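You operate a simulated robot arm through the tools that you are given. There is no shell and no other tool.

You are at the controls of a simulated robot arm. One attempt, no reset.

TASK
Wipe the juice mark off the table with the damp sponge.
Fine: move the blue glass off the mark onto the green coaster first; wet the sponge in the stone dish with a little water from the glass jug; jug and sponge go back. Spill no more than 8 ml a pour or dip. China and glass break when dropped, knocked or squeezed. Drop and topple nothing. Set down upright: water glass, glass jug. What is to be rubbed or washed off counts as gone when no trace of it is left.

Only the result counts: the job must be done as asked and must still hold three seconds after the hand-in. Knocking over, shifting, dropping, spilling or breaking anything else fails it.

THE ROBOT
A 7-joint arm with a fingered hand, fixed in place. Base frame: the origin is on the floor under the middle of its stand, x ahead of it, y to its left, z up; the work surface is at about z = 75. Readings come in cm, degrees, newtons and seconds.
It reaches about 108.9 cm from its shoulder. Its first joint turns from -149.0 to 149.0 degrees. Payload 3.5 kg.
The tool frame sits at the grasp point between the pads (the TCP): z along the fingers, y along the line on which they close. The tips reach 3 cm beyond it. The gripper opens to 10.4 cm; its body begins 3.5 cm behind the TCP. The gripper is a hand of 4 fingers: y runs from the thumb to the fingers, the wrist lies at [-1.5, -11, -18.6] in the tool frame, and closing takes about 1.5 s.
Orientation is that of the tool frame in the base frame, as [roll, pitch, yaw] about the fixed x, y, z axes, in that order (R = Rz(yaw) Ry(pitch) Rx(roll)). With the fingers straight down and the wrist toward the robot, the tool's x, y and z point along [0, 1, 0], [1, 0, 0] and [0, 0, -1] of the base frame.

THE INTERFACE
- The arm moves only by the tool servo_tool. Its argument "plan" is a list of rows, each an object of numbers (a shift or turn left out is 0, a gripper value left out holds the last): "wx", "wy", "wz": the turn, a rotation vector about the tool's x, y, z in degrees; "tx", "ty", "tz": the shift along the tool's x, y, z in m. In form: [{"wx": .., "wy": .., "wz": .., "tx": .., "ty": .., "tz": ..}, ...]. A call has 1 to 20 rows; each row is the pose to reach, as a shift and turn from the pose commanded when the call began, along the tool's axes at that moment. "fingers" is the finger opening in m, from 0 to 0.104, set as the call begins (left out, the last holds). Rows are played at 5 a second. More than 5 cm and 8.6 degrees between two rows, or a gripper value outside its range, and nothing of the call is played. Where a pose cannot be reached the arm comes as near as it can. A force on the tool above 40 N (or 10 N above the force at the start of the call, whichever is more), or a blocked arm, ends the call early, and 0.2 s more pass. Each finger travels about 4.5 cm/s and halts on what it meets, pressing with about 32 N; the grip force reading is that of the motor and also rises with nothing between the fingers. The clock runs only during rows and for 0.2 s after the last one: add rows that repeat a pose to give the fingers time. The reply holds the time, the measured pose of the TCP, the force on the tool along the base axes, the opening and the grip force, in the units named above and with some noise, with the torque about the TCP (base axes, N m) and any sound that the robot's microphone picked up.
- Cameras (640 x 400 px; columns grow to the right, rows downward): "scene" is fixed at [39.98, -50.02, 149.5]; the picture's right is [0.98, -0.22, 0.00], its down [-0.09, -0.41, -0.91] and it looks along [0.20, 0.89, -0.42] (base axes); focal length 353 px, centre (320, 200). "wrist" rides on the gripper at [6.1, -9.2, -13] in the tool frame; the picture's right is [-0.81, 0.28, -0.52], its down [-0.53, -0.71, 0.46] and it looks along [-0.24, 0.64, 0.72] (tool axes); focal length 275 px, centre (320, 200). There is no depth. A picture from a camera that has moved, and an enlarged one, comes with that camera's place and axes in the base frame and with its lens.
- capture(camera): a new picture of that camera. The clock stands still meanwhile.
- raise_lower(by): slides the trunk up (or, below 0, down) by that many cm; the arm rides with it, the base frame stays. It gives what a move gives, with no picture.
- move_fingers(index, middle, ring, thumb_bend, thumb_turn): sets how far each is bent, from 0 (flat) to 100 (curled in); at 30 the hand is open as for a grip, at 70 the pads meet at the TCP. One left out holds its place. A second passes; each finger stops where it meets its share of the squeeze, and holds until it gets a number again. A gripper value or a shape takes the hand back. It gives what a move gives, with no picture; readings hold the bend of each and the force on the fingers (four entries, about 0 where the hand has none), thumb and palm. thumb_turn goes from beside the hand (0) to across from the fingers (100), as for a grip.
- preshape(shape): the hand has 4 fingers and takes this shape, open, in about a second: jaw (thumb against the fingers, like two jaws); tri (thumb and two fingers); tip (a fingertip pinch); poke (one finger out to press); point (the index stretched); flat (the hand flat); cup (the hand cupped); fist (a fist). The gripper value then closes the fingers along that shape, each until it touches; the sizes above hold for jaw. It gives what a move gives, with no picture.
- inspect(camera, box): a new picture of the part [left, top, right, bottom] of that camera's present view, enlarged. The clock stands still meanwhile.
- sign_off(): hands the job in; it is judged then, once.

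Places have to be worked out from the pictures, the camera data and where the tool is seen. Open the gripper and draw the arm clear of the work before you hand the job in, unless the task says otherwise.

The tools are called as name(argument=value, ...) on one line, values as JSON. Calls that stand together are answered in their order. servo_tool: Moves the arm, as the interface text tells. Its arguments: {"type":"object","properties":{"plan":{"type":"array"},"fingers":{"type":"number"}},"required":["plan"]} The other tools are called the same way: raise_lower (by) moves the trunk up or down; preshape (shape) gives the hand a shape; move_fingers (index, middle, ring, thumb_bend, thumb_turn) moves the fingers one by one; capture (camera) takes a picture; inspect (camera, box) takes an enlarged picture of a part of a camera's view; sign_off () hands the job in.

At the start:

```text
clock: 0.0
tcp_pos: [26.3, 58.41, 111.07]
tcp_rot: [180.0, 0.1, 89.9]
contact_force: [0.6, -0.2, 0.6]
moment: [0.01, 0.01, 0.0]
gripper_width: 10.33
finger_force: 0.0
shape: jaw
bend: [30.0, 30.0, 30.0, 30.0, 98.0]
finger forces: [0.1, 0.0, 0.0, 0.0, 0.0, 0.0]
trunk travel left (down, up): [-42.5, 28.5]
```

scene: 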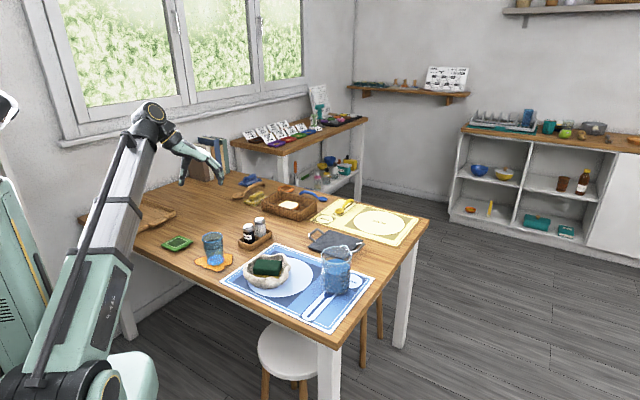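
wrist: 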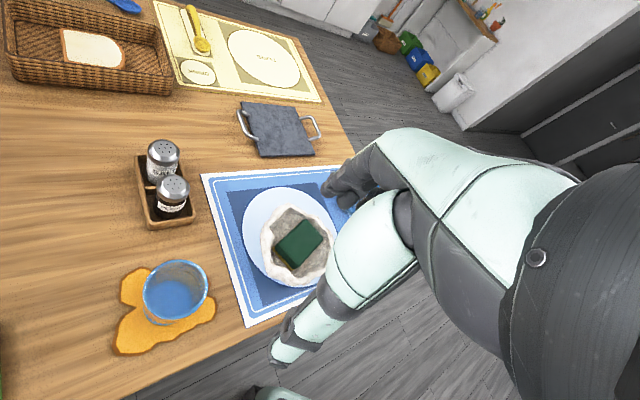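

I start by looking closer at the work area in the fixed camera and the wrist camera to place the glass, coaster, dish, sponge and jug.

inspect(camera="scene", box=[140, 210, 300, 310])

inspect(camera="scene", box=[220, 220, 380, 320])

inspect(camera="wrist", box=[80, 120, 400, 360])

```text
4.00 times, centred on (220, 260) of scene
camera zoom: at [39.98, -50.02, 149.5], right [0.98, -0.22, 0.0], down [-0.09, -0.41, -0.91], along [0.2, 0.89, -0.42], focal length 1412 px, centre (720, -40)
```

zoom: 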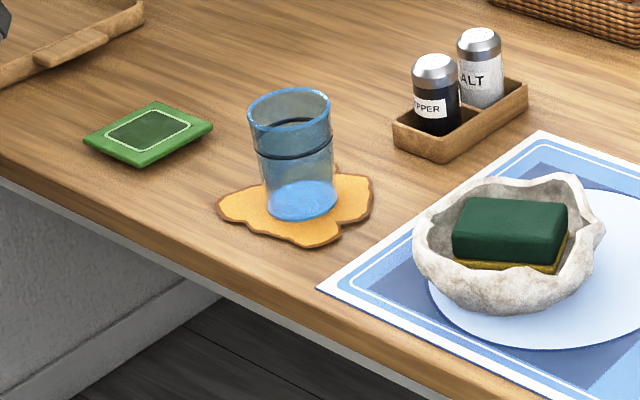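

```text
4.00 times, centred on (300, 270) of scene
camera zoom: at [39.98, -50.02, 149.5], right [0.98, -0.22, 0.0], down [-0.09, -0.41, -0.91], along [0.2, 0.89, -0.42], focal length 1412 px, centre (400, -80)
```

zoom: 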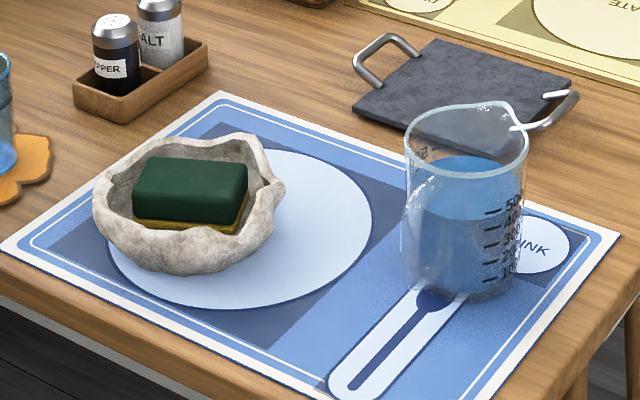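

```text
1.67 times, centred on (240, 240) of wrist
camera zoom: at [17.07, 64.51, 124.06], right [0.28, -0.81, 0.52], down [-0.71, -0.53, -0.46], along [0.64, -0.24, -0.72], focal length 459 px, centre (453, 133)
```

zoom: 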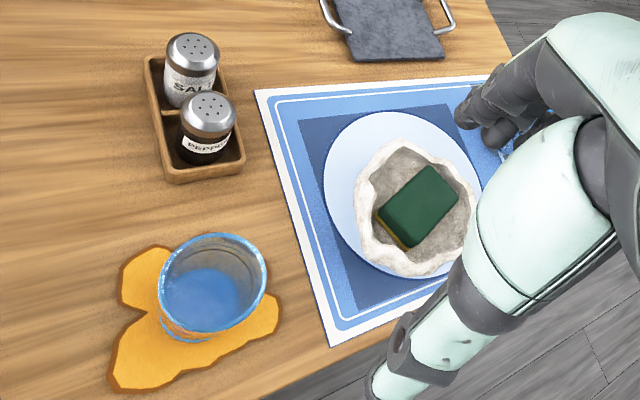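

The glass stands near (26, 65) on the mark, the coaster near (11, 79), the dish near (44, 50) and the jug near (65.5, 39.5), base frame. I look closer at the jug (spout, water level), the glass and the dish.

inspect(camera="scene", box=[304, 235, 368, 305])

inspect(camera="scene", box=[186, 225, 246, 280])

inspect(camera="scene", box=[235, 240, 305, 295])

inspect(camera="wrist", box=[100, 240, 240, 360])

inspect(camera="scene", box=[60, 80, 260, 260])

```text
5.71 times, centred on (336, 270) of scene
camera zoom: at [39.98, -50.02, 149.5], right [0.98, -0.22, 0.0], down [-0.09, -0.41, -0.91], along [0.2, 0.89, -0.42], focal length 2017 px, centre (229, -200)
```

zoom: 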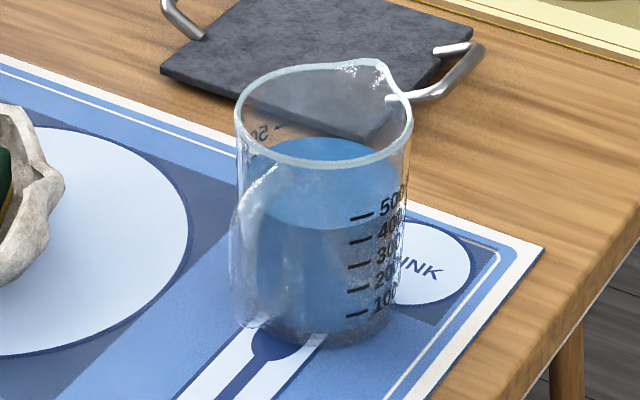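

```text
7.27 times, centred on (216, 252) of scene
camera zoom: at [39.98, -50.02, 149.5], right [0.98, -0.22, 0.0], down [-0.09, -0.41, -0.91], along [0.2, 0.89, -0.42], focal length 2568 px, centre (1076, -182)
```

zoom: 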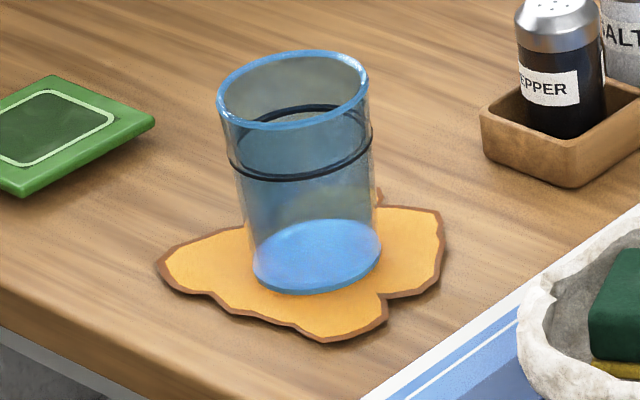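

```text
7.27 times, centred on (270, 268) of scene
camera zoom: at [39.98, -50.02, 149.5], right [0.98, -0.22, 0.0], down [-0.09, -0.41, -0.91], along [0.2, 0.89, -0.42], focal length 2568 px, centre (684, -291)
```

zoom: 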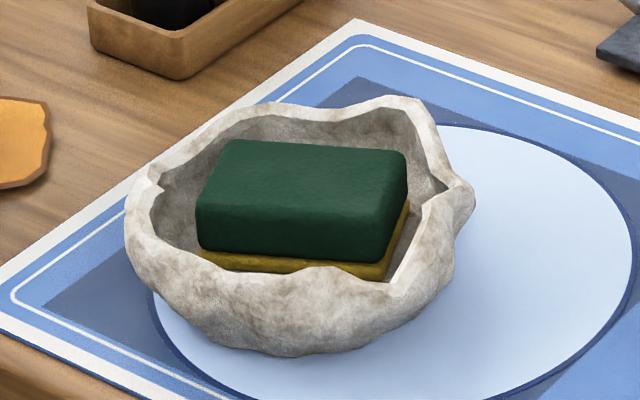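

```text
3.33 times, centred on (170, 300) of wrist
camera zoom: at [17.07, 64.51, 124.06], right [0.28, -0.81, 0.52], down [-0.71, -0.53, -0.46], along [0.64, -0.24, -0.72], focal length 918 px, centre (820, -133)
```

zoom: 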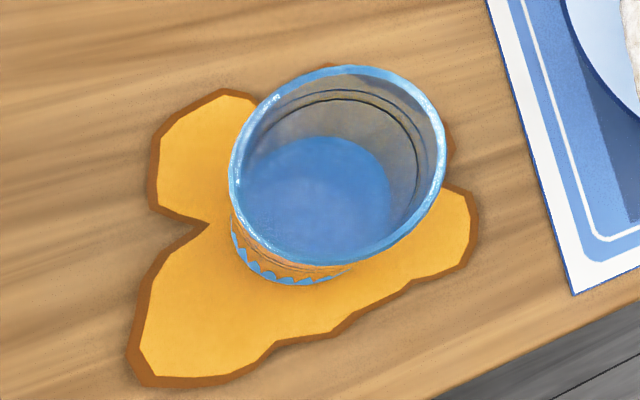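

```text
2.22 times, centred on (160, 170) of scene
camera zoom: at [39.98, -50.02, 149.5], right [0.98, -0.22, 0.0], down [-0.09, -0.41, -0.91], along [0.2, 0.89, -0.42], focal length 784 px, centre (676, 267)
```

zoom: 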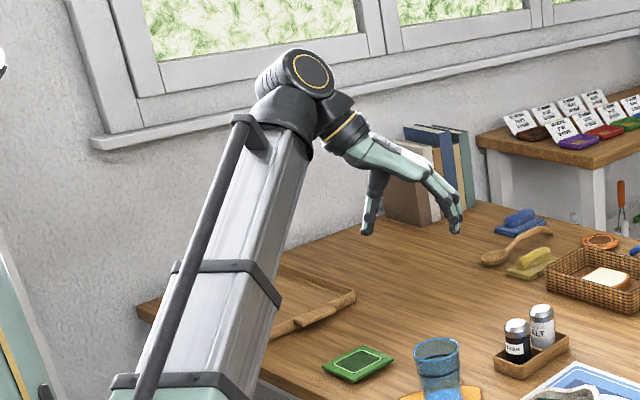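

The jug has a handle facing the robot and its spout pointing away; the table edge runs at 45° to my axes. The glass axis works out to about (26.2, 65.0) with its rim near z = 85, so I move above it, staying high with the hand open, and then check.

servo_tool(plan=[{"tx": 0.02}, {"tx": 0.045, "tz": 0.02}, {"tx": 0.066, "tz": 0.05}, {"tx": 0.066, "tz": 0.08}, {"tx": 0.066, "tz": 0.11}, {"tx": 0.066, "tz": 0.13}, {"tx": 0.066, "tz": 0.14}, {"tx": 0.066, "tz": 0.14}, {"tx": 0.066, "tz": 0.14}], fingers=0.104)

```text
clock: 2.0
tcp_pos: [26.27, 64.93, 97.0]
tcp_rot: [-180.0, 0.0, 89.9]
contact_force: [-0.1, 0.7, 0.4]
moment: [0.01, 0.0, 0.03]
gripper_width: 10.37
finger_force: 0.0
shape: jaw
bend: [30.0, 30.0, 30.0, 30.0, 98.0]
finger forces: [0.1, 0.0, 0.0, 0.0, 0.1, 0.0]
trunk travel left (down, up): [-42.5, 28.5]
```

The arm tracks exactly: TCP at (26.3, 64.9, 97). I check both pictures for alignment of the fingers and the glass.

capture(camera="wrist")

inspect(camera="scene", box=[130, 140, 290, 280])

```text
taken
camera wrist: at [17.03, 71.02, 110.04], right [0.28, -0.81, 0.52], down [-0.71, -0.53, -0.46], along [0.64, -0.24, -0.72], focal length 275 px, centre (320, 200)
```

wrist: 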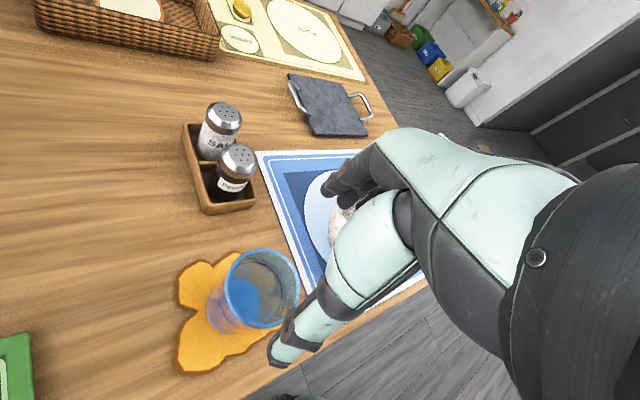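

```text
2.86 times, centred on (210, 210) of scene
camera zoom: at [39.98, -50.02, 149.5], right [0.98, -0.22, 0.0], down [-0.09, -0.41, -0.91], along [0.2, 0.89, -0.42], focal length 1009 px, centre (634, 171)
```

zoom: 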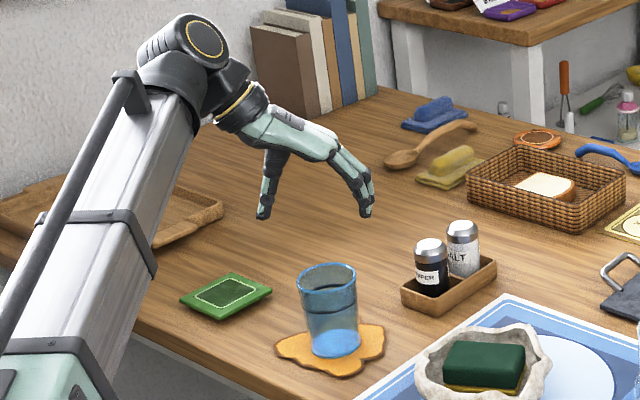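

The open hand straddles the glass's axis properly with free space on both sides. I go straight down to TCP z ≈ 82 (tips about 6 cm below the rim... 3 cm past the TCP), slowly.

servo_tool(plan=[{"tz": 0.02}, {"tz": 0.04}, {"tz": 0.06}, {"tz": 0.08}, {"tz": 0.1}, {"tz": 0.115}, {"tz": 0.13}, {"tz": 0.14}, {"tz": 0.147}, {"tz": 0.147}, {"tz": 0.147}])

```text
clock: 4.4
tcp_pos: [26.31, 64.92, 82.38]
tcp_rot: [-179.9, -0.1, 90.0]
contact_force: [1.8, 3.2, 11.3]
moment: [-0.06, -0.04, 0.01]
gripper_width: 10.38
finger_force: 0.1
shape: jaw
bend: [29.0, 30.0, 30.0, 30.0, 97.0]
finger forces: [6.1, 0.1, 0.0, 0.1, 2.9, 0.0]
trunk travel left (down, up): [-42.5, 28.5]
```

Something is pressing on the index finger (6 N) and thumb (3 N) with 11 N upward, so I look before moving on.

capture(camera="wrist")

inspect(camera="scene", box=[170, 180, 270, 280])

```text
taken
camera wrist: at [17.05, 71.07, 95.43], right [0.28, -0.81, 0.52], down [-0.71, -0.53, -0.46], along [0.65, -0.24, -0.72], focal length 275 px, centre (320, 200)
```

wrist: 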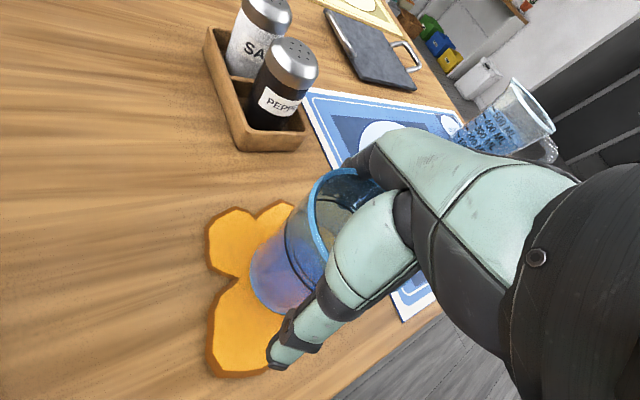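

```text
4.00 times, centred on (220, 230) of scene
camera zoom: at [39.98, -50.02, 149.5], right [0.98, -0.22, 0.0], down [-0.09, -0.41, -0.91], along [0.2, 0.89, -0.42], focal length 1412 px, centre (720, 80)
```

zoom: 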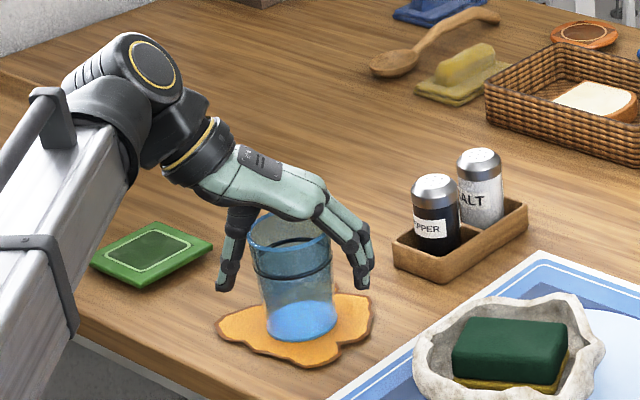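

The rim is touching the inner side of the index knuckle, so this depth is too much. I back off 1 cm upward to free it.

servo_tool(plan=[{"tz": -0.004}, {"tz": -0.01}, {"tz": -0.01}])

```text
clock: 5.2
tcp_pos: [26.38, 64.97, 83.44]
tcp_rot: [180.0, 0.0, 90.0]
contact_force: [-0.5, 0.5, -0.2]
moment: [0.01, 0.0, -0.03]
gripper_width: 10.39
finger_force: 0.0
shape: jaw
bend: [30.0, 30.0, 30.0, 30.0, 97.0]
finger forces: [0.1, 0.0, 0.1, 0.0, 0.1, 0.1]
trunk travel left (down, up): [-42.5, 28.5]
```

Free of contact now. I close to 8.0 cm opening, a little wider than the glass, then step down gently.

servo_tool(plan=[{"tz": 0}, {"tz": 0}, {"tz": 0}, {"tz": 0}], fingers=0.079)

capture(camera="wrist")

inspect(camera="scene", box=[180, 200, 250, 270])

```text
clock: 6.2
tcp_pos: [26.25, 64.99, 83.25]
tcp_rot: [-180.0, 0.1, 90.0]
contact_force: [-0.1, 0.9, -0.2]
moment: [0.0, 0.01, 0.0]
gripper_width: 7.94
finger_force: 0.2
shape: jaw
bend: [27.0, 35.0, 32.0, 53.0, 99.0]
finger forces: [0.0, 0.0, 0.0, 0.1, 0.0, 0.1]
trunk travel left (down, up): [-42.5, 28.5]
```

```text
taken
camera wrist: at [17.04, 71.11, 96.42], right [0.28, -0.81, 0.52], down [-0.71, -0.53, -0.46], along [0.64, -0.24, -0.72], focal length 275 px, centre (320, 200)
```

wrist: 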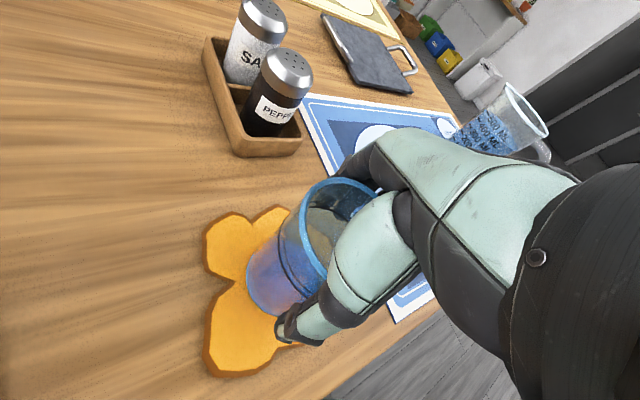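

```text
5.71 times, centred on (215, 235) of scene
camera zoom: at [39.98, -50.02, 149.5], right [0.98, -0.22, 0.0], down [-0.09, -0.41, -0.91], along [0.2, 0.89, -0.42], focal length 2017 px, centre (920, 0)
```

zoom: 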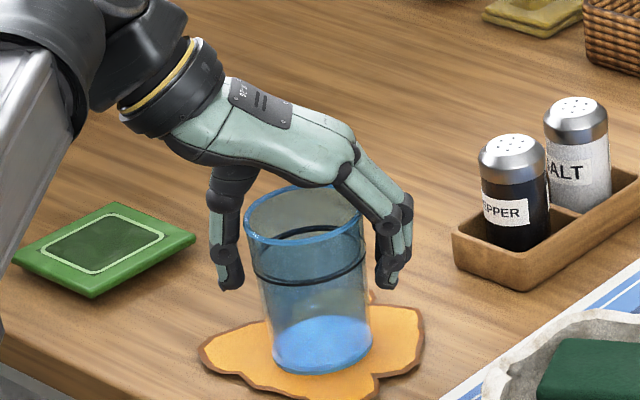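

The fingers are evenly placed on both sides and nothing touches yet. I close in small steps, watching the force.

servo_tool(plan=[{"tz": 0}, {"tz": 0}, {"tz": 0}], fingers=0.072)

```text
clock: 7.0
tcp_pos: [26.29, 65.08, 83.36]
tcp_rot: [179.9, 0.0, 90.1]
contact_force: [-0.4, 0.5, 0.2]
moment: [0.0, -0.01, 0.01]
gripper_width: 7.23
finger_force: 0.0
shape: jaw
bend: [27.0, 37.0, 34.0, 59.0, 99.0]
finger forces: [0.0, 0.1, 0.0, 0.1, 0.0, 0.0]
trunk travel left (down, up): [-42.5, 28.5]
```

Still no contact at 7.2 cm; another small step.

servo_tool(plan=[{"tz": 0}, {"tz": 0}, {"tz": 0}], fingers=0.068)

```text
clock: 7.8
tcp_pos: [26.28, 65.02, 83.43]
tcp_rot: [-180.0, 0.0, 90.0]
contact_force: [-0.5, 0.7, 0.1]
moment: [0.0, 0.01, 0.01]
gripper_width: 6.87
finger_force: 0.0
shape: jaw
bend: [28.0, 39.0, 35.0, 61.0, 100.0]
finger forces: [0.0, 0.0, 0.1, 0.1, 0.1, 0.0]
trunk travel left (down, up): [-42.5, 28.5]
```

Still free at 6.9 cm; I keep stepping.

servo_tool(plan=[{"tz": 0}, {"tz": 0}, {"tz": 0}], fingers=0.065)

inspect(camera="scene", box=[180, 200, 250, 270])

```text
clock: 8.6
tcp_pos: [26.26, 65.02, 83.37]
tcp_rot: [-180.0, 0.0, 90.0]
contact_force: [0.1, 0.6, -0.2]
moment: [0.04, -0.04, -0.03]
gripper_width: 6.54
finger_force: 0.1
shape: jaw
bend: [28.0, 40.0, 36.0, 63.0, 100.0]
finger forces: [0.0, 0.0, 0.0, 0.0, 0.1, 0.1]
trunk travel left (down, up): [-42.5, 28.5]
```

```text
5.71 times, centred on (215, 235) of scene
camera zoom: at [39.98, -50.02, 149.5], right [0.98, -0.22, 0.0], down [-0.09, -0.41, -0.91], along [0.2, 0.89, -0.42], focal length 2017 px, centre (920, 0)
```

zoom: 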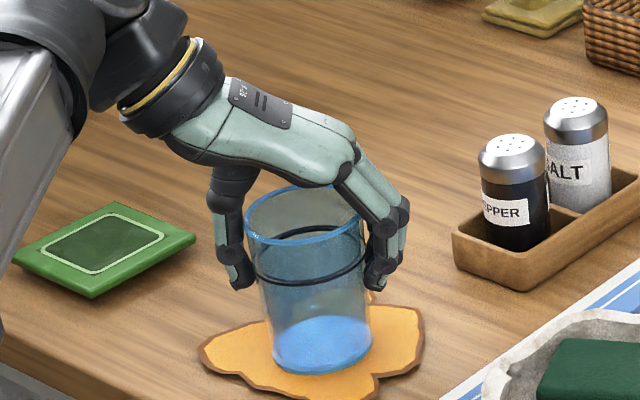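

The pads are now within a few mm of the glass on both sides; I step on.

servo_tool(plan=[{"tz": 0}, {"tz": 0}, {"tz": 0}], fingers=0.062)

```text
clock: 9.4
tcp_pos: [26.27, 64.98, 83.4]
tcp_rot: [-179.9, 0.0, 90.0]
contact_force: [-0.1, 0.0, -0.2]
moment: [0.02, -0.04, 0.01]
gripper_width: 6.31
finger_force: 0.0
shape: jaw
bend: [29.0, 40.0, 37.0, 65.0, 100.0]
finger forces: [0.1, 0.3, 0.1, 0.0, 0.0, 0.0]
trunk travel left (down, up): [-42.5, 28.5]
```

The middle finger just began to touch (0.3 N) while the thumb has a small gap, so I shift the hand 2 mm toward the fingers' side and close a bit more.

servo_tool(plan=[{"ty": 0.002}, {"ty": 0.002}, {"ty": 0.002}, {"ty": 0.002}], fingers=0.059)

```text
clock: 10.4
tcp_pos: [26.7, 64.97, 83.35]
tcp_rot: [180.0, -0.1, 90.1]
contact_force: [-0.5, 0.5, -2.1]
moment: [0.02, -0.03, 0.01]
gripper_width: 5.64
finger_force: 32.6
shape: jaw
bend: [74.0, 42.0, 44.0, 68.0, 100.0]
finger forces: [15.5, 9.0, 4.0, 0.1, 27.7, 0.0]
trunk travel left (down, up): [-42.5, 28.5]
```

The grip went to its full 32 N, with the index bent to 74. I look whether the glass is whole and properly held.

capture(camera="wrist")

inspect(camera="scene", box=[180, 200, 250, 270])

```text
taken
camera wrist: at [17.26, 71.12, 96.38], right [0.28, -0.81, 0.52], down [-0.71, -0.53, -0.46], along [0.64, -0.24, -0.72], focal length 275 px, centre (320, 200)
```

wrist: 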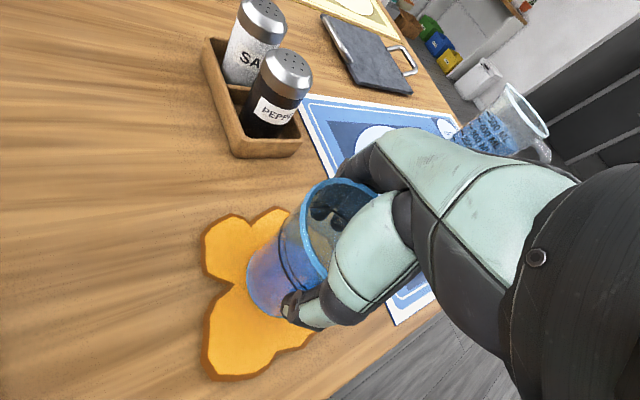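

```text
5.71 times, centred on (215, 235) of scene
camera zoom: at [39.98, -50.02, 149.5], right [0.98, -0.22, 0.0], down [-0.09, -0.41, -0.91], along [0.2, 0.89, -0.42], focal length 2017 px, centre (920, 0)
```

zoom: 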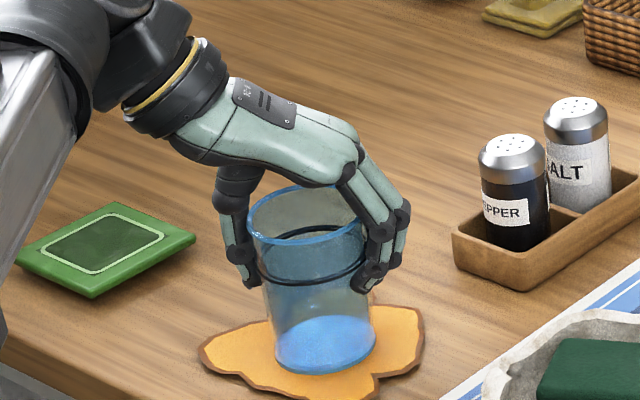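

The glass looks whole and is held by thumb, index and middle with a level rim. I lift it 1.5 cm slowly and check.

servo_tool(plan=[{"tz": -0.003}, {"tz": -0.006}, {"tz": -0.01}, {"tz": -0.015}, {"tz": -0.015}])

inspect(camera="scene", box=[180, 200, 250, 270])

```text
clock: 11.6
tcp_pos: [26.6, 64.94, 84.89]
tcp_rot: [180.0, 0.0, 90.1]
contact_force: [-0.1, 0.1, -1.5]
moment: [0.03, 0.01, 0.0]
gripper_width: 5.62
finger_force: 31.8
shape: jaw
bend: [74.0, 42.0, 44.0, 68.0, 100.0]
finger forces: [15.5, 9.0, 4.1, 0.0, 27.8, 0.1]
trunk travel left (down, up): [-42.5, 28.5]
```

```text
5.71 times, centred on (215, 235) of scene
camera zoom: at [39.98, -50.02, 149.5], right [0.98, -0.22, 0.0], down [-0.09, -0.41, -0.91], along [0.2, 0.89, -0.42], focal length 2017 px, centre (920, 0)
```

zoom: 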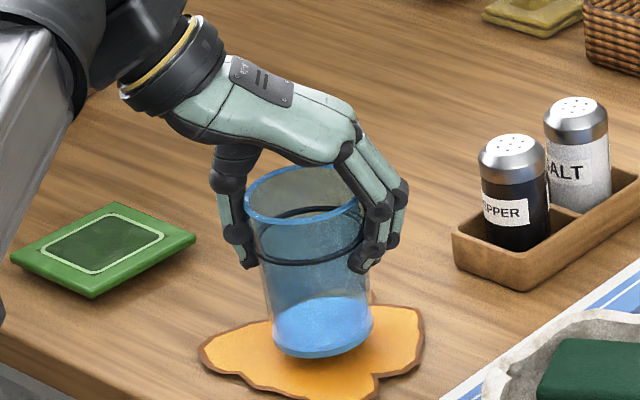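

The glass is off the table and hangs level. I raise it another 5 cm and carry it toward the coaster at about (11.1, 79.1).

servo_tool(plan=[{"tz": -0.015}, {"tz": -0.035}, {"tz": -0.05}, {"tz": -0.05, "tx": 0.01, "ty": -0.011}, {"tz": -0.05, "tx": 0.03, "ty": -0.033}, {"tz": -0.05, "tx": 0.05, "ty": -0.055}, {"tz": -0.05, "tx": 0.07, "ty": -0.077}, {"tz": -0.05, "tx": 0.09, "ty": -0.099}, {"tz": -0.05, "tx": 0.11, "ty": -0.121}, {"tz": -0.05, "tx": 0.128, "ty": -0.14}, {"tz": -0.05, "tx": 0.138, "ty": -0.151}, {"tz": -0.05, "tx": 0.141, "ty": -0.154}, {"tz": -0.05, "tx": 0.141, "ty": -0.154}])

capture(camera="wrist")

inspect(camera="scene", box=[130, 180, 230, 270])

```text
clock: 14.4
tcp_pos: [11.12, 79.14, 89.72]
tcp_rot: [-179.9, 0.0, 89.9]
contact_force: [-0.2, -0.2, -1.6]
moment: [0.03, 0.03, -0.02]
gripper_width: 5.61
finger_force: 32.2
shape: jaw
bend: [74.0, 42.0, 44.0, 68.0, 100.0]
finger forces: [15.6, 9.2, 4.1, 0.0, 27.7, 0.0]
trunk travel left (down, up): [-42.5, 28.5]
```

```text
taken
camera wrist: at [1.88, 85.2, 102.8], right [0.28, -0.81, 0.52], down [-0.71, -0.53, -0.46], along [0.64, -0.24, -0.72], focal length 275 px, centre (320, 200)
```

wrist: 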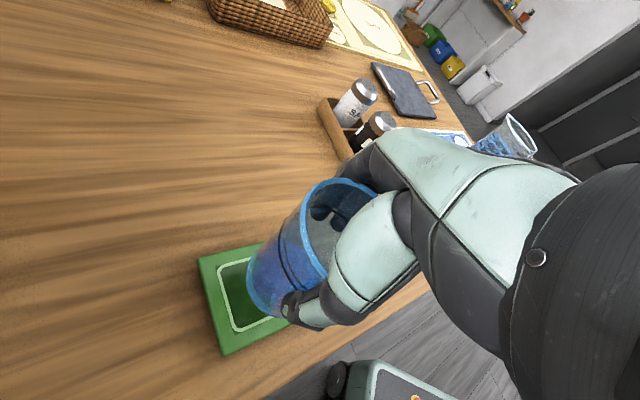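

```text
4.44 times, centred on (180, 225) of scene
camera zoom: at [39.98, -50.02, 149.5], right [0.98, -0.22, 0.0], down [-0.09, -0.41, -0.91], along [0.2, 0.89, -0.42], focal length 1569 px, centre (942, 89)
```

zoom: 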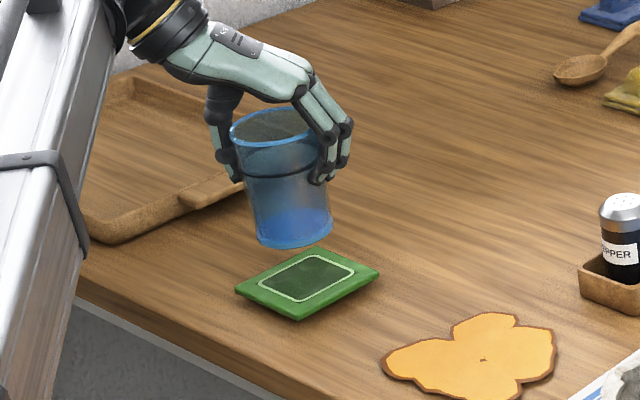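

The coaster's centre comes out at about (11.2, 79.4) from both cameras, and the glass base is at about (11.1, 78.5). I shift 0.9 cm in y and lower most of the way.

servo_tool(plan=[{"tx": 0.005, "ty": 0.001}, {"tx": 0.009, "ty": 0.0015, "tz": 0.01}, {"tx": 0.009, "ty": 0.0015, "tz": 0.025}, {"tx": 0.009, "ty": 0.0015, "tz": 0.038}, {"tx": 0.009, "ty": 0.0015, "tz": 0.046}, {"tx": 0.009, "ty": 0.0015, "tz": 0.05}, {"tx": 0.009, "ty": 0.0015, "tz": 0.05}])

inspect(camera="scene", box=[140, 200, 220, 260])

```text
clock: 16.0
tcp_pos: [11.32, 79.95, 84.84]
tcp_rot: [180.0, -0.1, 90.0]
contact_force: [0.6, 1.7, 6.5]
moment: [-0.02, 0.0, 0.03]
gripper_width: 5.61
finger_force: 31.9
shape: jaw
bend: [74.0, 42.0, 44.0, 68.0, 100.0]
finger forces: [16.0, 9.4, 4.2, 0.0, 28.4, 0.1]
trunk travel left (down, up): [-42.5, 28.5]
```

```text
6.67 times, centred on (180, 230) of scene
camera zoom: at [39.98, -50.02, 149.5], right [0.98, -0.22, 0.0], down [-0.09, -0.41, -0.91], along [0.2, 0.89, -0.42], focal length 2354 px, centre (1253, 0)
```

zoom: 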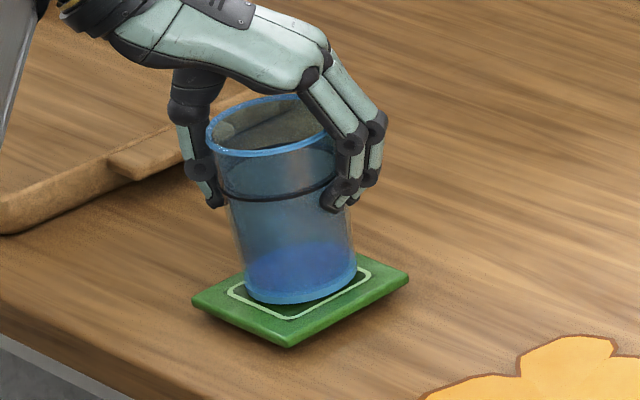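

The glass has met the coaster (net push about 8 N down) and stands upright. I check how well it is centred before letting go.

inspect(camera="scene", box=[158, 222, 202, 254])

capture(camera="wrist")

```text
12.50 times, centred on (180, 238) of scene
camera zoom: at [39.98, -50.02, 149.5], right [0.98, -0.22, 0.0], down [-0.09, -0.41, -0.91], along [0.2, 0.89, -0.42], focal length 4413 px, centre (2070, -275)
```

zoom: 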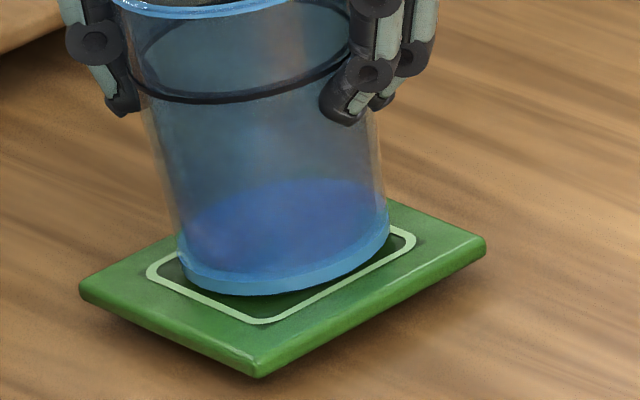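

```text
taken
camera wrist: at [2.01, 86.05, 97.93], right [0.27, -0.81, 0.52], down [-0.71, -0.53, -0.46], along [0.65, -0.24, -0.72], focal length 275 px, centre (320, 200)
```

wrist: 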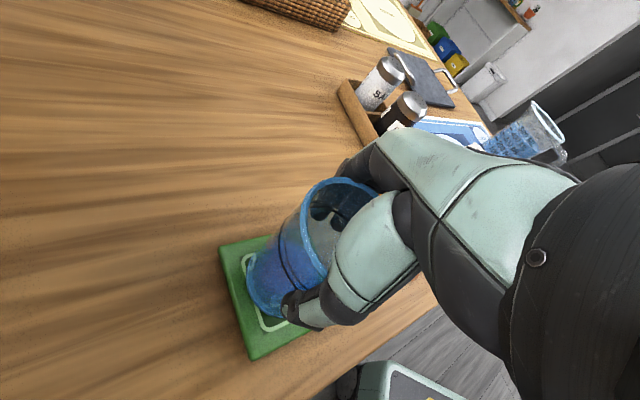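

The glass sits about 0.8–1 cm too far in +y on the coaster. I lift it a few mm, shift 0.8 cm back and lower gently again.

servo_tool(plan=[{"tz": -0.003}, {"tz": -0.008}, {"tz": -0.008, "tx": -0.004}, {"tz": -0.008, "tx": -0.008}, {"tz": -0.005, "tx": -0.008}, {"tz": -0.002, "tx": -0.008}, {"tz": -0.001, "tx": -0.008}, {"tz": -0.001, "tx": -0.008}])

inspect(camera="scene", box=[158, 222, 202, 254])

```text
clock: 17.8
tcp_pos: [11.22, 79.21, 84.94]
tcp_rot: [-179.9, 0.0, 90.0]
contact_force: [-0.3, 0.5, -0.6]
moment: [0.03, 0.0, -0.02]
gripper_width: 5.61
finger_force: 32.1
shape: jaw
bend: [74.0, 42.0, 44.0, 68.0, 100.0]
finger forces: [15.8, 9.4, 4.2, 0.0, 28.3, 0.1]
trunk travel left (down, up): [-42.5, 28.5]
```

```text
12.50 times, centred on (180, 238) of scene
camera zoom: at [39.98, -50.02, 149.5], right [0.98, -0.22, 0.0], down [-0.09, -0.41, -0.91], along [0.2, 0.89, -0.42], focal length 4413 px, centre (2070, -275)
```

zoom: 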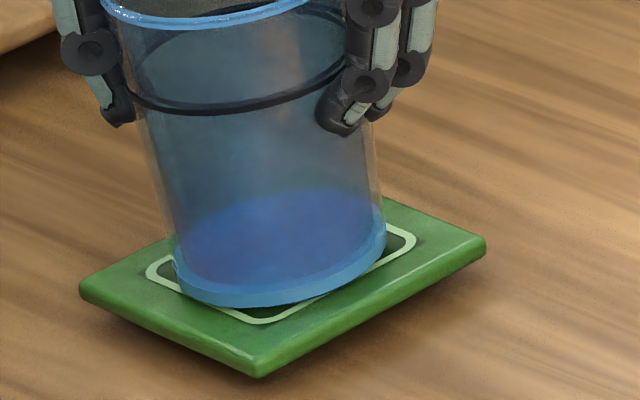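

The glass is well centred and nearly seated (most of its weight is on the coaster). I ease it down under 1 mm more and then open the hand.

servo_tool(plan=[{"tz": 0.0008}, {"tz": 0.0008}])

servo_tool(plan=[{"tz": 0}, {"tz": 0}, {"tz": 0}, {"tz": 0}, {"tz": 0}, {"tz": 0}, {"tz": 0}], fingers=0.104)

inspect(camera="scene", box=[140, 200, 220, 260])

```text
clock: 18.4
tcp_pos: [11.26, 79.15, 84.96]
tcp_rot: [-180.0, 0.0, 89.9]
contact_force: [1.0, 1.3, 6.2]
moment: [-0.01, -0.02, 0.01]
gripper_width: 5.58
finger_force: 32.0
shape: jaw
bend: [74.0, 42.0, 44.0, 68.0, 100.0]
finger forces: [16.1, 9.4, 4.0, 0.0, 28.3, 0.0]
trunk travel left (down, up): [-42.5, 28.5]
```

```text
clock: 20.0
tcp_pos: [11.27, 79.21, 84.76]
tcp_rot: [179.9, 0.0, 90.0]
contact_force: [0.3, -0.1, 0.0]
moment: [-0.02, -0.01, 0.0]
gripper_width: 10.36
finger_force: 0.0
shape: jaw
bend: [30.0, 30.0, 30.0, 30.0, 98.0]
finger forces: [0.0, 0.0, 0.0, 0.1, 0.0, 0.1]
trunk travel left (down, up): [-42.5, 28.5]
```

```text
6.67 times, centred on (180, 230) of scene
camera zoom: at [39.98, -50.02, 149.5], right [0.98, -0.22, 0.0], down [-0.09, -0.41, -0.91], along [0.2, 0.89, -0.42], focal length 2354 px, centre (1253, 0)
```

zoom: 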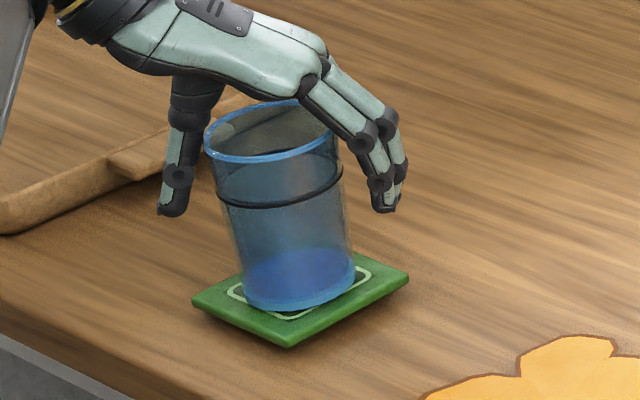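

The glass stands upright and centred on the coaster with the hand fully open. I rise straight up and then head to a viewing spot nearer the jug and dish.

servo_tool(plan=[{"tz": -0.01}, {"tz": -0.025}, {"tz": -0.05}, {"tz": -0.08}, {"tz": -0.11}, {"tz": -0.14}, {"tz": -0.17}, {"tz": -0.2}, {"tz": -0.22}, {"tz": -0.23}, {"tz": -0.23}])

capture(camera="scene")

```text
clock: 22.4
tcp_pos: [11.36, 79.11, 108.0]
tcp_rot: [-179.9, 0.0, 90.0]
contact_force: [0.4, 0.1, -0.2]
moment: [-0.02, -0.03, -0.02]
gripper_width: 10.35
finger_force: 0.0
shape: jaw
bend: [30.0, 30.0, 30.0, 30.0, 98.0]
finger forces: [0.0, 0.0, 0.0, 0.0, 0.0, 0.0]
trunk travel left (down, up): [-42.5, 28.5]
```

```text
taken
```

scene: 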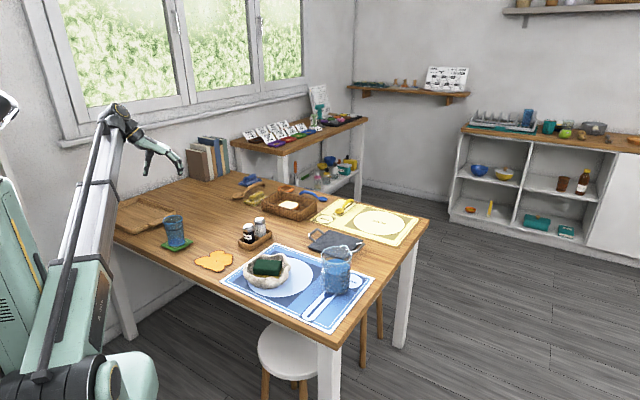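

Glass on coaster, mark now uncovered. I swing the hand over at height to look at the jug with the wrist camera from above.

servo_tool(plan=[{"tz": -0.02, "ty": 0.01, "tx": -0.012}, {"tz": -0.04, "ty": 0.03, "tx": -0.036}, {"tz": -0.04, "ty": 0.055, "tx": -0.066}, {"tz": -0.04, "ty": 0.08, "tx": -0.096}, {"tz": -0.04, "ty": 0.105, "tx": -0.126}, {"tz": -0.04, "ty": 0.13, "tx": -0.156}, {"tz": -0.04, "ty": 0.155, "tx": -0.186}, {"tz": -0.04, "ty": 0.18, "tx": -0.216}, {"tz": -0.04, "ty": 0.205, "tx": -0.246}, {"tz": -0.04, "ty": 0.23, "tx": -0.276}, {"tz": -0.04, "ty": 0.255, "tx": -0.306}, {"tz": -0.04, "ty": 0.28, "tx": -0.336}, {"tz": -0.04, "ty": 0.305, "tx": -0.366}, {"tz": -0.04, "ty": 0.33, "tx": -0.396}, {"tz": -0.04, "ty": 0.355, "tx": -0.425}, {"tz": -0.04, "ty": 0.375, "tx": -0.448}, {"tz": -0.04, "ty": 0.386, "tx": -0.46}, {"tz": -0.04, "ty": 0.386, "tx": -0.46}])

capture(camera="wrist")

capture(camera="scene")

```text
clock: 26.2
tcp_pos: [49.99, 33.13, 111.92]
tcp_rot: [180.0, 0.0, 89.9]
contact_force: [-0.4, 0.0, 0.0]
moment: [-0.01, 0.02, 0.0]
gripper_width: 10.36
finger_force: 0.1
shape: jaw
bend: [30.0, 30.0, 30.0, 30.0, 98.0]
finger forces: [0.0, 0.0, 0.0, 0.0, 0.1, 0.0]
trunk travel left (down, up): [-42.5, 28.5]
```

```text
taken
camera wrist: at [40.71, 39.31, 124.83], right [0.28, -0.81, 0.52], down [-0.71, -0.53, -0.46], along [0.64, -0.24, -0.72], focal length 275 px, centre (320, 200)
```

wrist: 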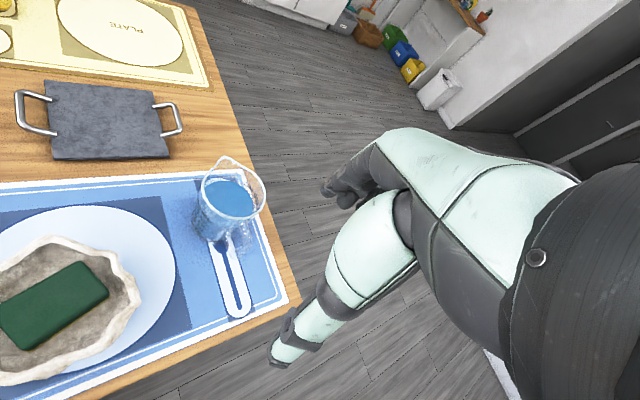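

```text
taken
```

scene: 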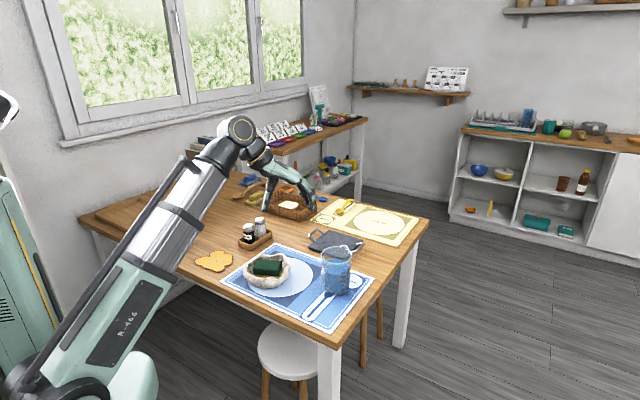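

Now the wrist camera sees the jug clearly; I enlarge it and the dish with the sponge.

inspect(camera="wrist", box=[170, 140, 290, 260])

inspect(camera="wrist", box=[0, 200, 180, 400])

inspect(camera="scene", box=[180, 235, 260, 285])

```text
3.33 times, centred on (230, 200) of wrist
camera zoom: at [40.71, 39.31, 124.83], right [0.28, -0.81, 0.52], down [-0.71, -0.53, -0.46], along [0.64, -0.24, -0.72], focal length 918 px, centre (620, 200)
```

zoom: 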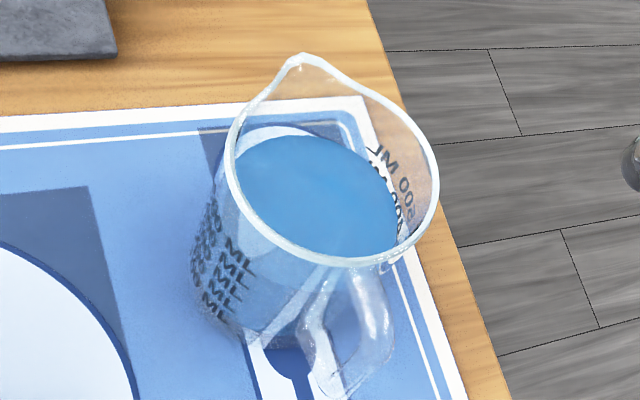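

```text
2.00 times, centred on (90, 300) of wrist
camera zoom: at [40.71, 39.31, 124.83], right [0.28, -0.81, 0.52], down [-0.71, -0.53, -0.46], along [0.64, -0.24, -0.72], focal length 551 px, centre (780, 0)
```

zoom: 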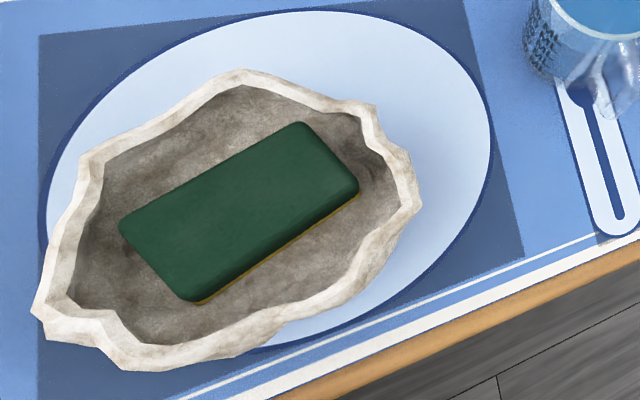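

```text
8.00 times, centred on (220, 260) of scene
camera zoom: at [39.98, -50.02, 149.5], right [0.98, -0.22, 0.0], down [-0.09, -0.41, -0.91], along [0.2, 0.89, -0.42], focal length 2824 px, centre (1120, -280)
```

zoom: 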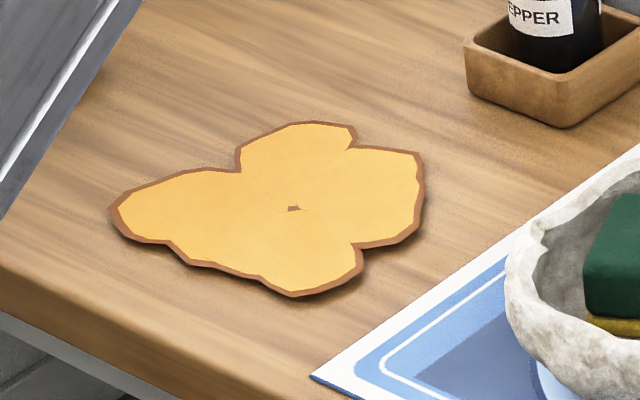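

The jug's handle faces the robot (azimuth ≈ 222°) with the spout opposite, and it is about 9.7 cm wide, so a top grasp needs a wider hand than 10.4 cm. I test in free air how far the hand opens with less bend.

move_fingers(index=18, middle=18, ring=18, thumb_bend=18, thumb_turn=100)

inspect(camera="scene", box=[220, 110, 340, 230])

capture(camera="wrist")

```text
clock: 27.2
tcp_pos: [49.99, 33.25, 111.94]
tcp_rot: [179.9, 0.0, 90.1]
contact_force: [-0.7, -0.2, 0.0]
moment: [0.0, 0.01, 0.02]
gripper_width: 12.96
finger_force: 0.0
shape: fingers
bend: [18.0, 18.0, 18.0, 18.0, 97.0]
finger forces: [0.1, 0.0, 0.1, 0.1, 0.0, 0.0]
trunk travel left (down, up): [-42.5, 28.5]
```

```text
3.33 times, centred on (280, 170) of scene
camera zoom: at [39.98, -50.02, 149.5], right [0.98, -0.22, 0.0], down [-0.09, -0.41, -0.91], along [0.2, 0.89, -0.42], focal length 1177 px, centre (453, 300)
```

zoom: 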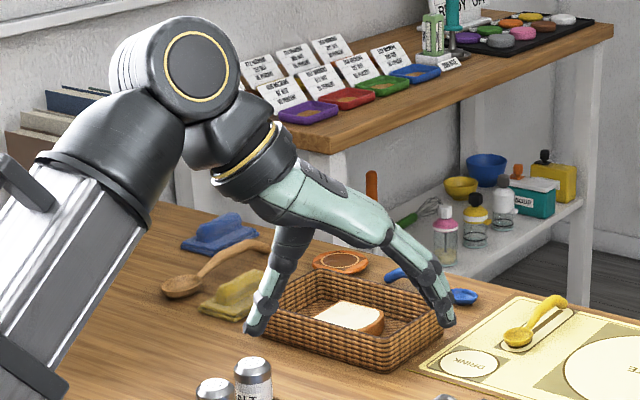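

```text
taken
camera wrist: at [40.68, 39.33, 124.82], right [0.28, -0.81, 0.52], down [-0.71, -0.53, -0.46], along [0.64, -0.24, -0.72], focal length 275 px, centre (320, 200)
```

wrist: 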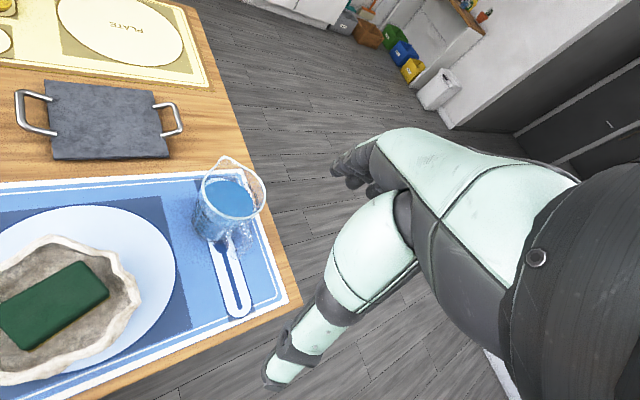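

Opening 13 cm now — enough for the jug. I turn the hand 48° about the vertical so the closing line is square to the handle–spout line, and move above the jug at about (65, 40.4), staying high.

servo_tool(plan=[{"wz": 6, "tx": 0.008, "ty": 0.017}, {"wz": 13, "tx": 0.019, "ty": 0.04}, {"wz": 20, "tx": 0.031, "ty": 0.063}, {"wz": 27, "tx": 0.042, "ty": 0.086}, {"wz": 34, "tx": 0.053, "ty": 0.109}, {"wz": 41, "tx": 0.064, "ty": 0.132}, {"wz": 48, "tx": 0.072, "ty": 0.15}, {"wz": 48, "tx": 0.072, "ty": 0.15}, {"wz": 48, "tx": 0.072, "ty": 0.15}])

capture(camera="wrist")

capture(camera="scene")

```text
clock: 29.2
tcp_pos: [64.87, 40.37, 111.75]
tcp_rot: [180.0, 0.0, 41.9]
contact_force: [0.3, 0.1, -0.3]
moment: [-0.01, 0.02, -0.01]
gripper_width: 12.96
finger_force: 0.1
shape: fingers
bend: [18.0, 18.0, 18.0, 18.0, 97.0]
finger forces: [0.0, 0.0, 0.0, 0.0, 0.0, 0.0]
trunk travel left (down, up): [-42.5, 28.5]
```

```text
taken
camera wrist: at [63.2, 51.29, 124.88], right [-0.42, -0.75, 0.52], down [-0.87, 0.17, -0.46], along [0.25, -0.64, -0.72], focal length 275 px, centre (320, 200)
```

wrist: 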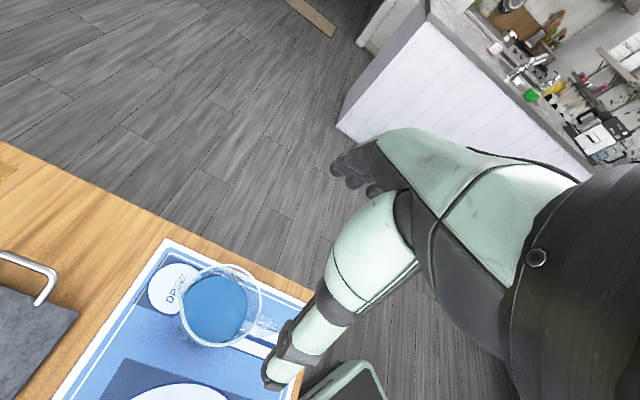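

```text
taken
```

scene: 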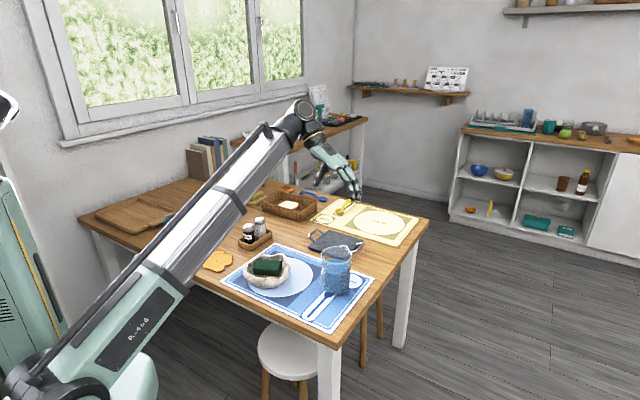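

inspect(camera="wrist", box=[150, 240, 310, 360])

inspect(camera="scene", box=[310, 235, 365, 300])

```text
3.33 times, centred on (230, 300) of wrist
camera zoom: at [63.2, 51.29, 124.88], right [-0.42, -0.75, 0.52], down [-0.87, 0.17, -0.46], along [0.25, -0.64, -0.72], focal length 918 px, centre (620, -133)
```

zoom: 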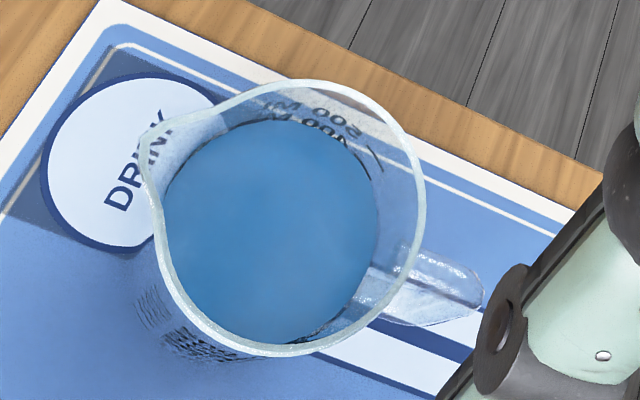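

```text
6.15 times, centred on (338, 268) of scene
camera zoom: at [39.98, -50.02, 149.5], right [0.98, -0.22, 0.0], down [-0.09, -0.41, -0.91], along [0.2, 0.89, -0.42], focal length 2172 px, centre (212, -215)
```

zoom: 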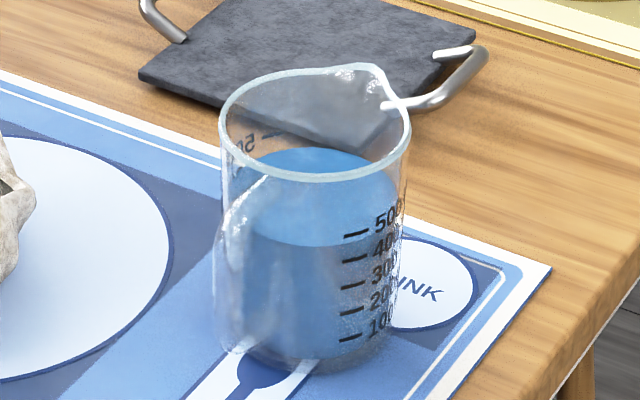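

From the close view the jug's axis is about (65.9, 40.4), rim near z = 87, spout azimuth ≈ 46°. I correct position and yaw, and come down to TCP z ≈ 93 to check finger clearance.

servo_tool(plan=[{"wz": -2, "tx": 0.004, "ty": 0.003, "tz": 0.02}, {"wz": -4.5, "tx": 0.0078, "ty": 0.0063, "tz": 0.05}, {"wz": -4.5, "tx": 0.0078, "ty": 0.0063, "tz": 0.09}, {"wz": -4.5, "tx": 0.0078, "ty": 0.0063, "tz": 0.125}, {"wz": -4.5, "tx": 0.0078, "ty": 0.0063, "tz": 0.155}, {"wz": -4.5, "tx": 0.0078, "ty": 0.0063, "tz": 0.178}, {"wz": -4.5, "tx": 0.0078, "ty": 0.0063, "tz": 0.188}, {"wz": -4.5, "tx": 0.0078, "ty": 0.0063, "tz": 0.188}])

capture(camera="wrist")

inspect(camera="scene", box=[270, 180, 400, 310])

```text
clock: 31.0
tcp_pos: [65.96, 40.38, 92.97]
tcp_rot: [-179.9, 0.0, 46.6]
contact_force: [0.9, -0.4, 0.3]
moment: [0.04, 0.03, 0.02]
gripper_width: 12.95
finger_force: 0.1
shape: fingers
bend: [18.0, 18.0, 18.0, 18.0, 97.0]
finger forces: [0.0, 0.0, 0.0, 0.1, 0.0, 0.0]
trunk travel left (down, up): [-42.5, 28.5]
```

```text
taken
camera wrist: at [63.38, 51.2, 106.07], right [-0.36, -0.78, 0.52], down [-0.88, 0.1, -0.46], along [0.3, -0.62, -0.72], focal length 275 px, centre (320, 200)
```

wrist: 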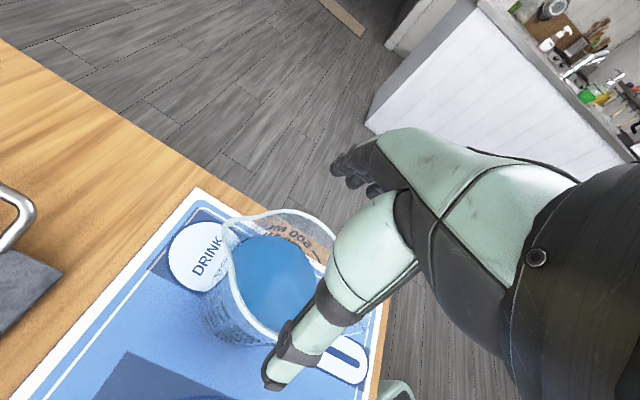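

```text
3.08 times, centred on (335, 245) of scene
camera zoom: at [39.98, -50.02, 149.5], right [0.98, -0.22, 0.0], down [-0.09, -0.41, -0.91], along [0.2, 0.89, -0.42], focal length 1086 px, centre (274, 62)
```

zoom: 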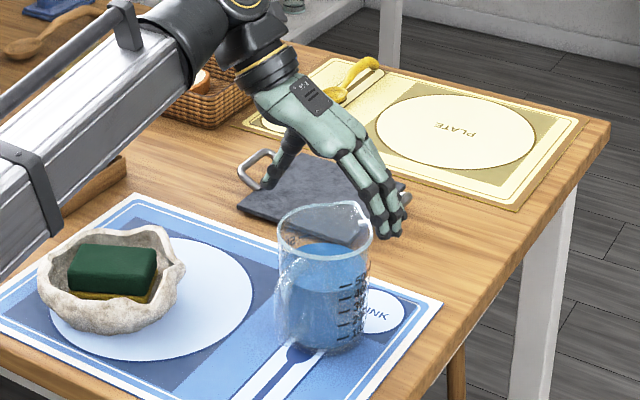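

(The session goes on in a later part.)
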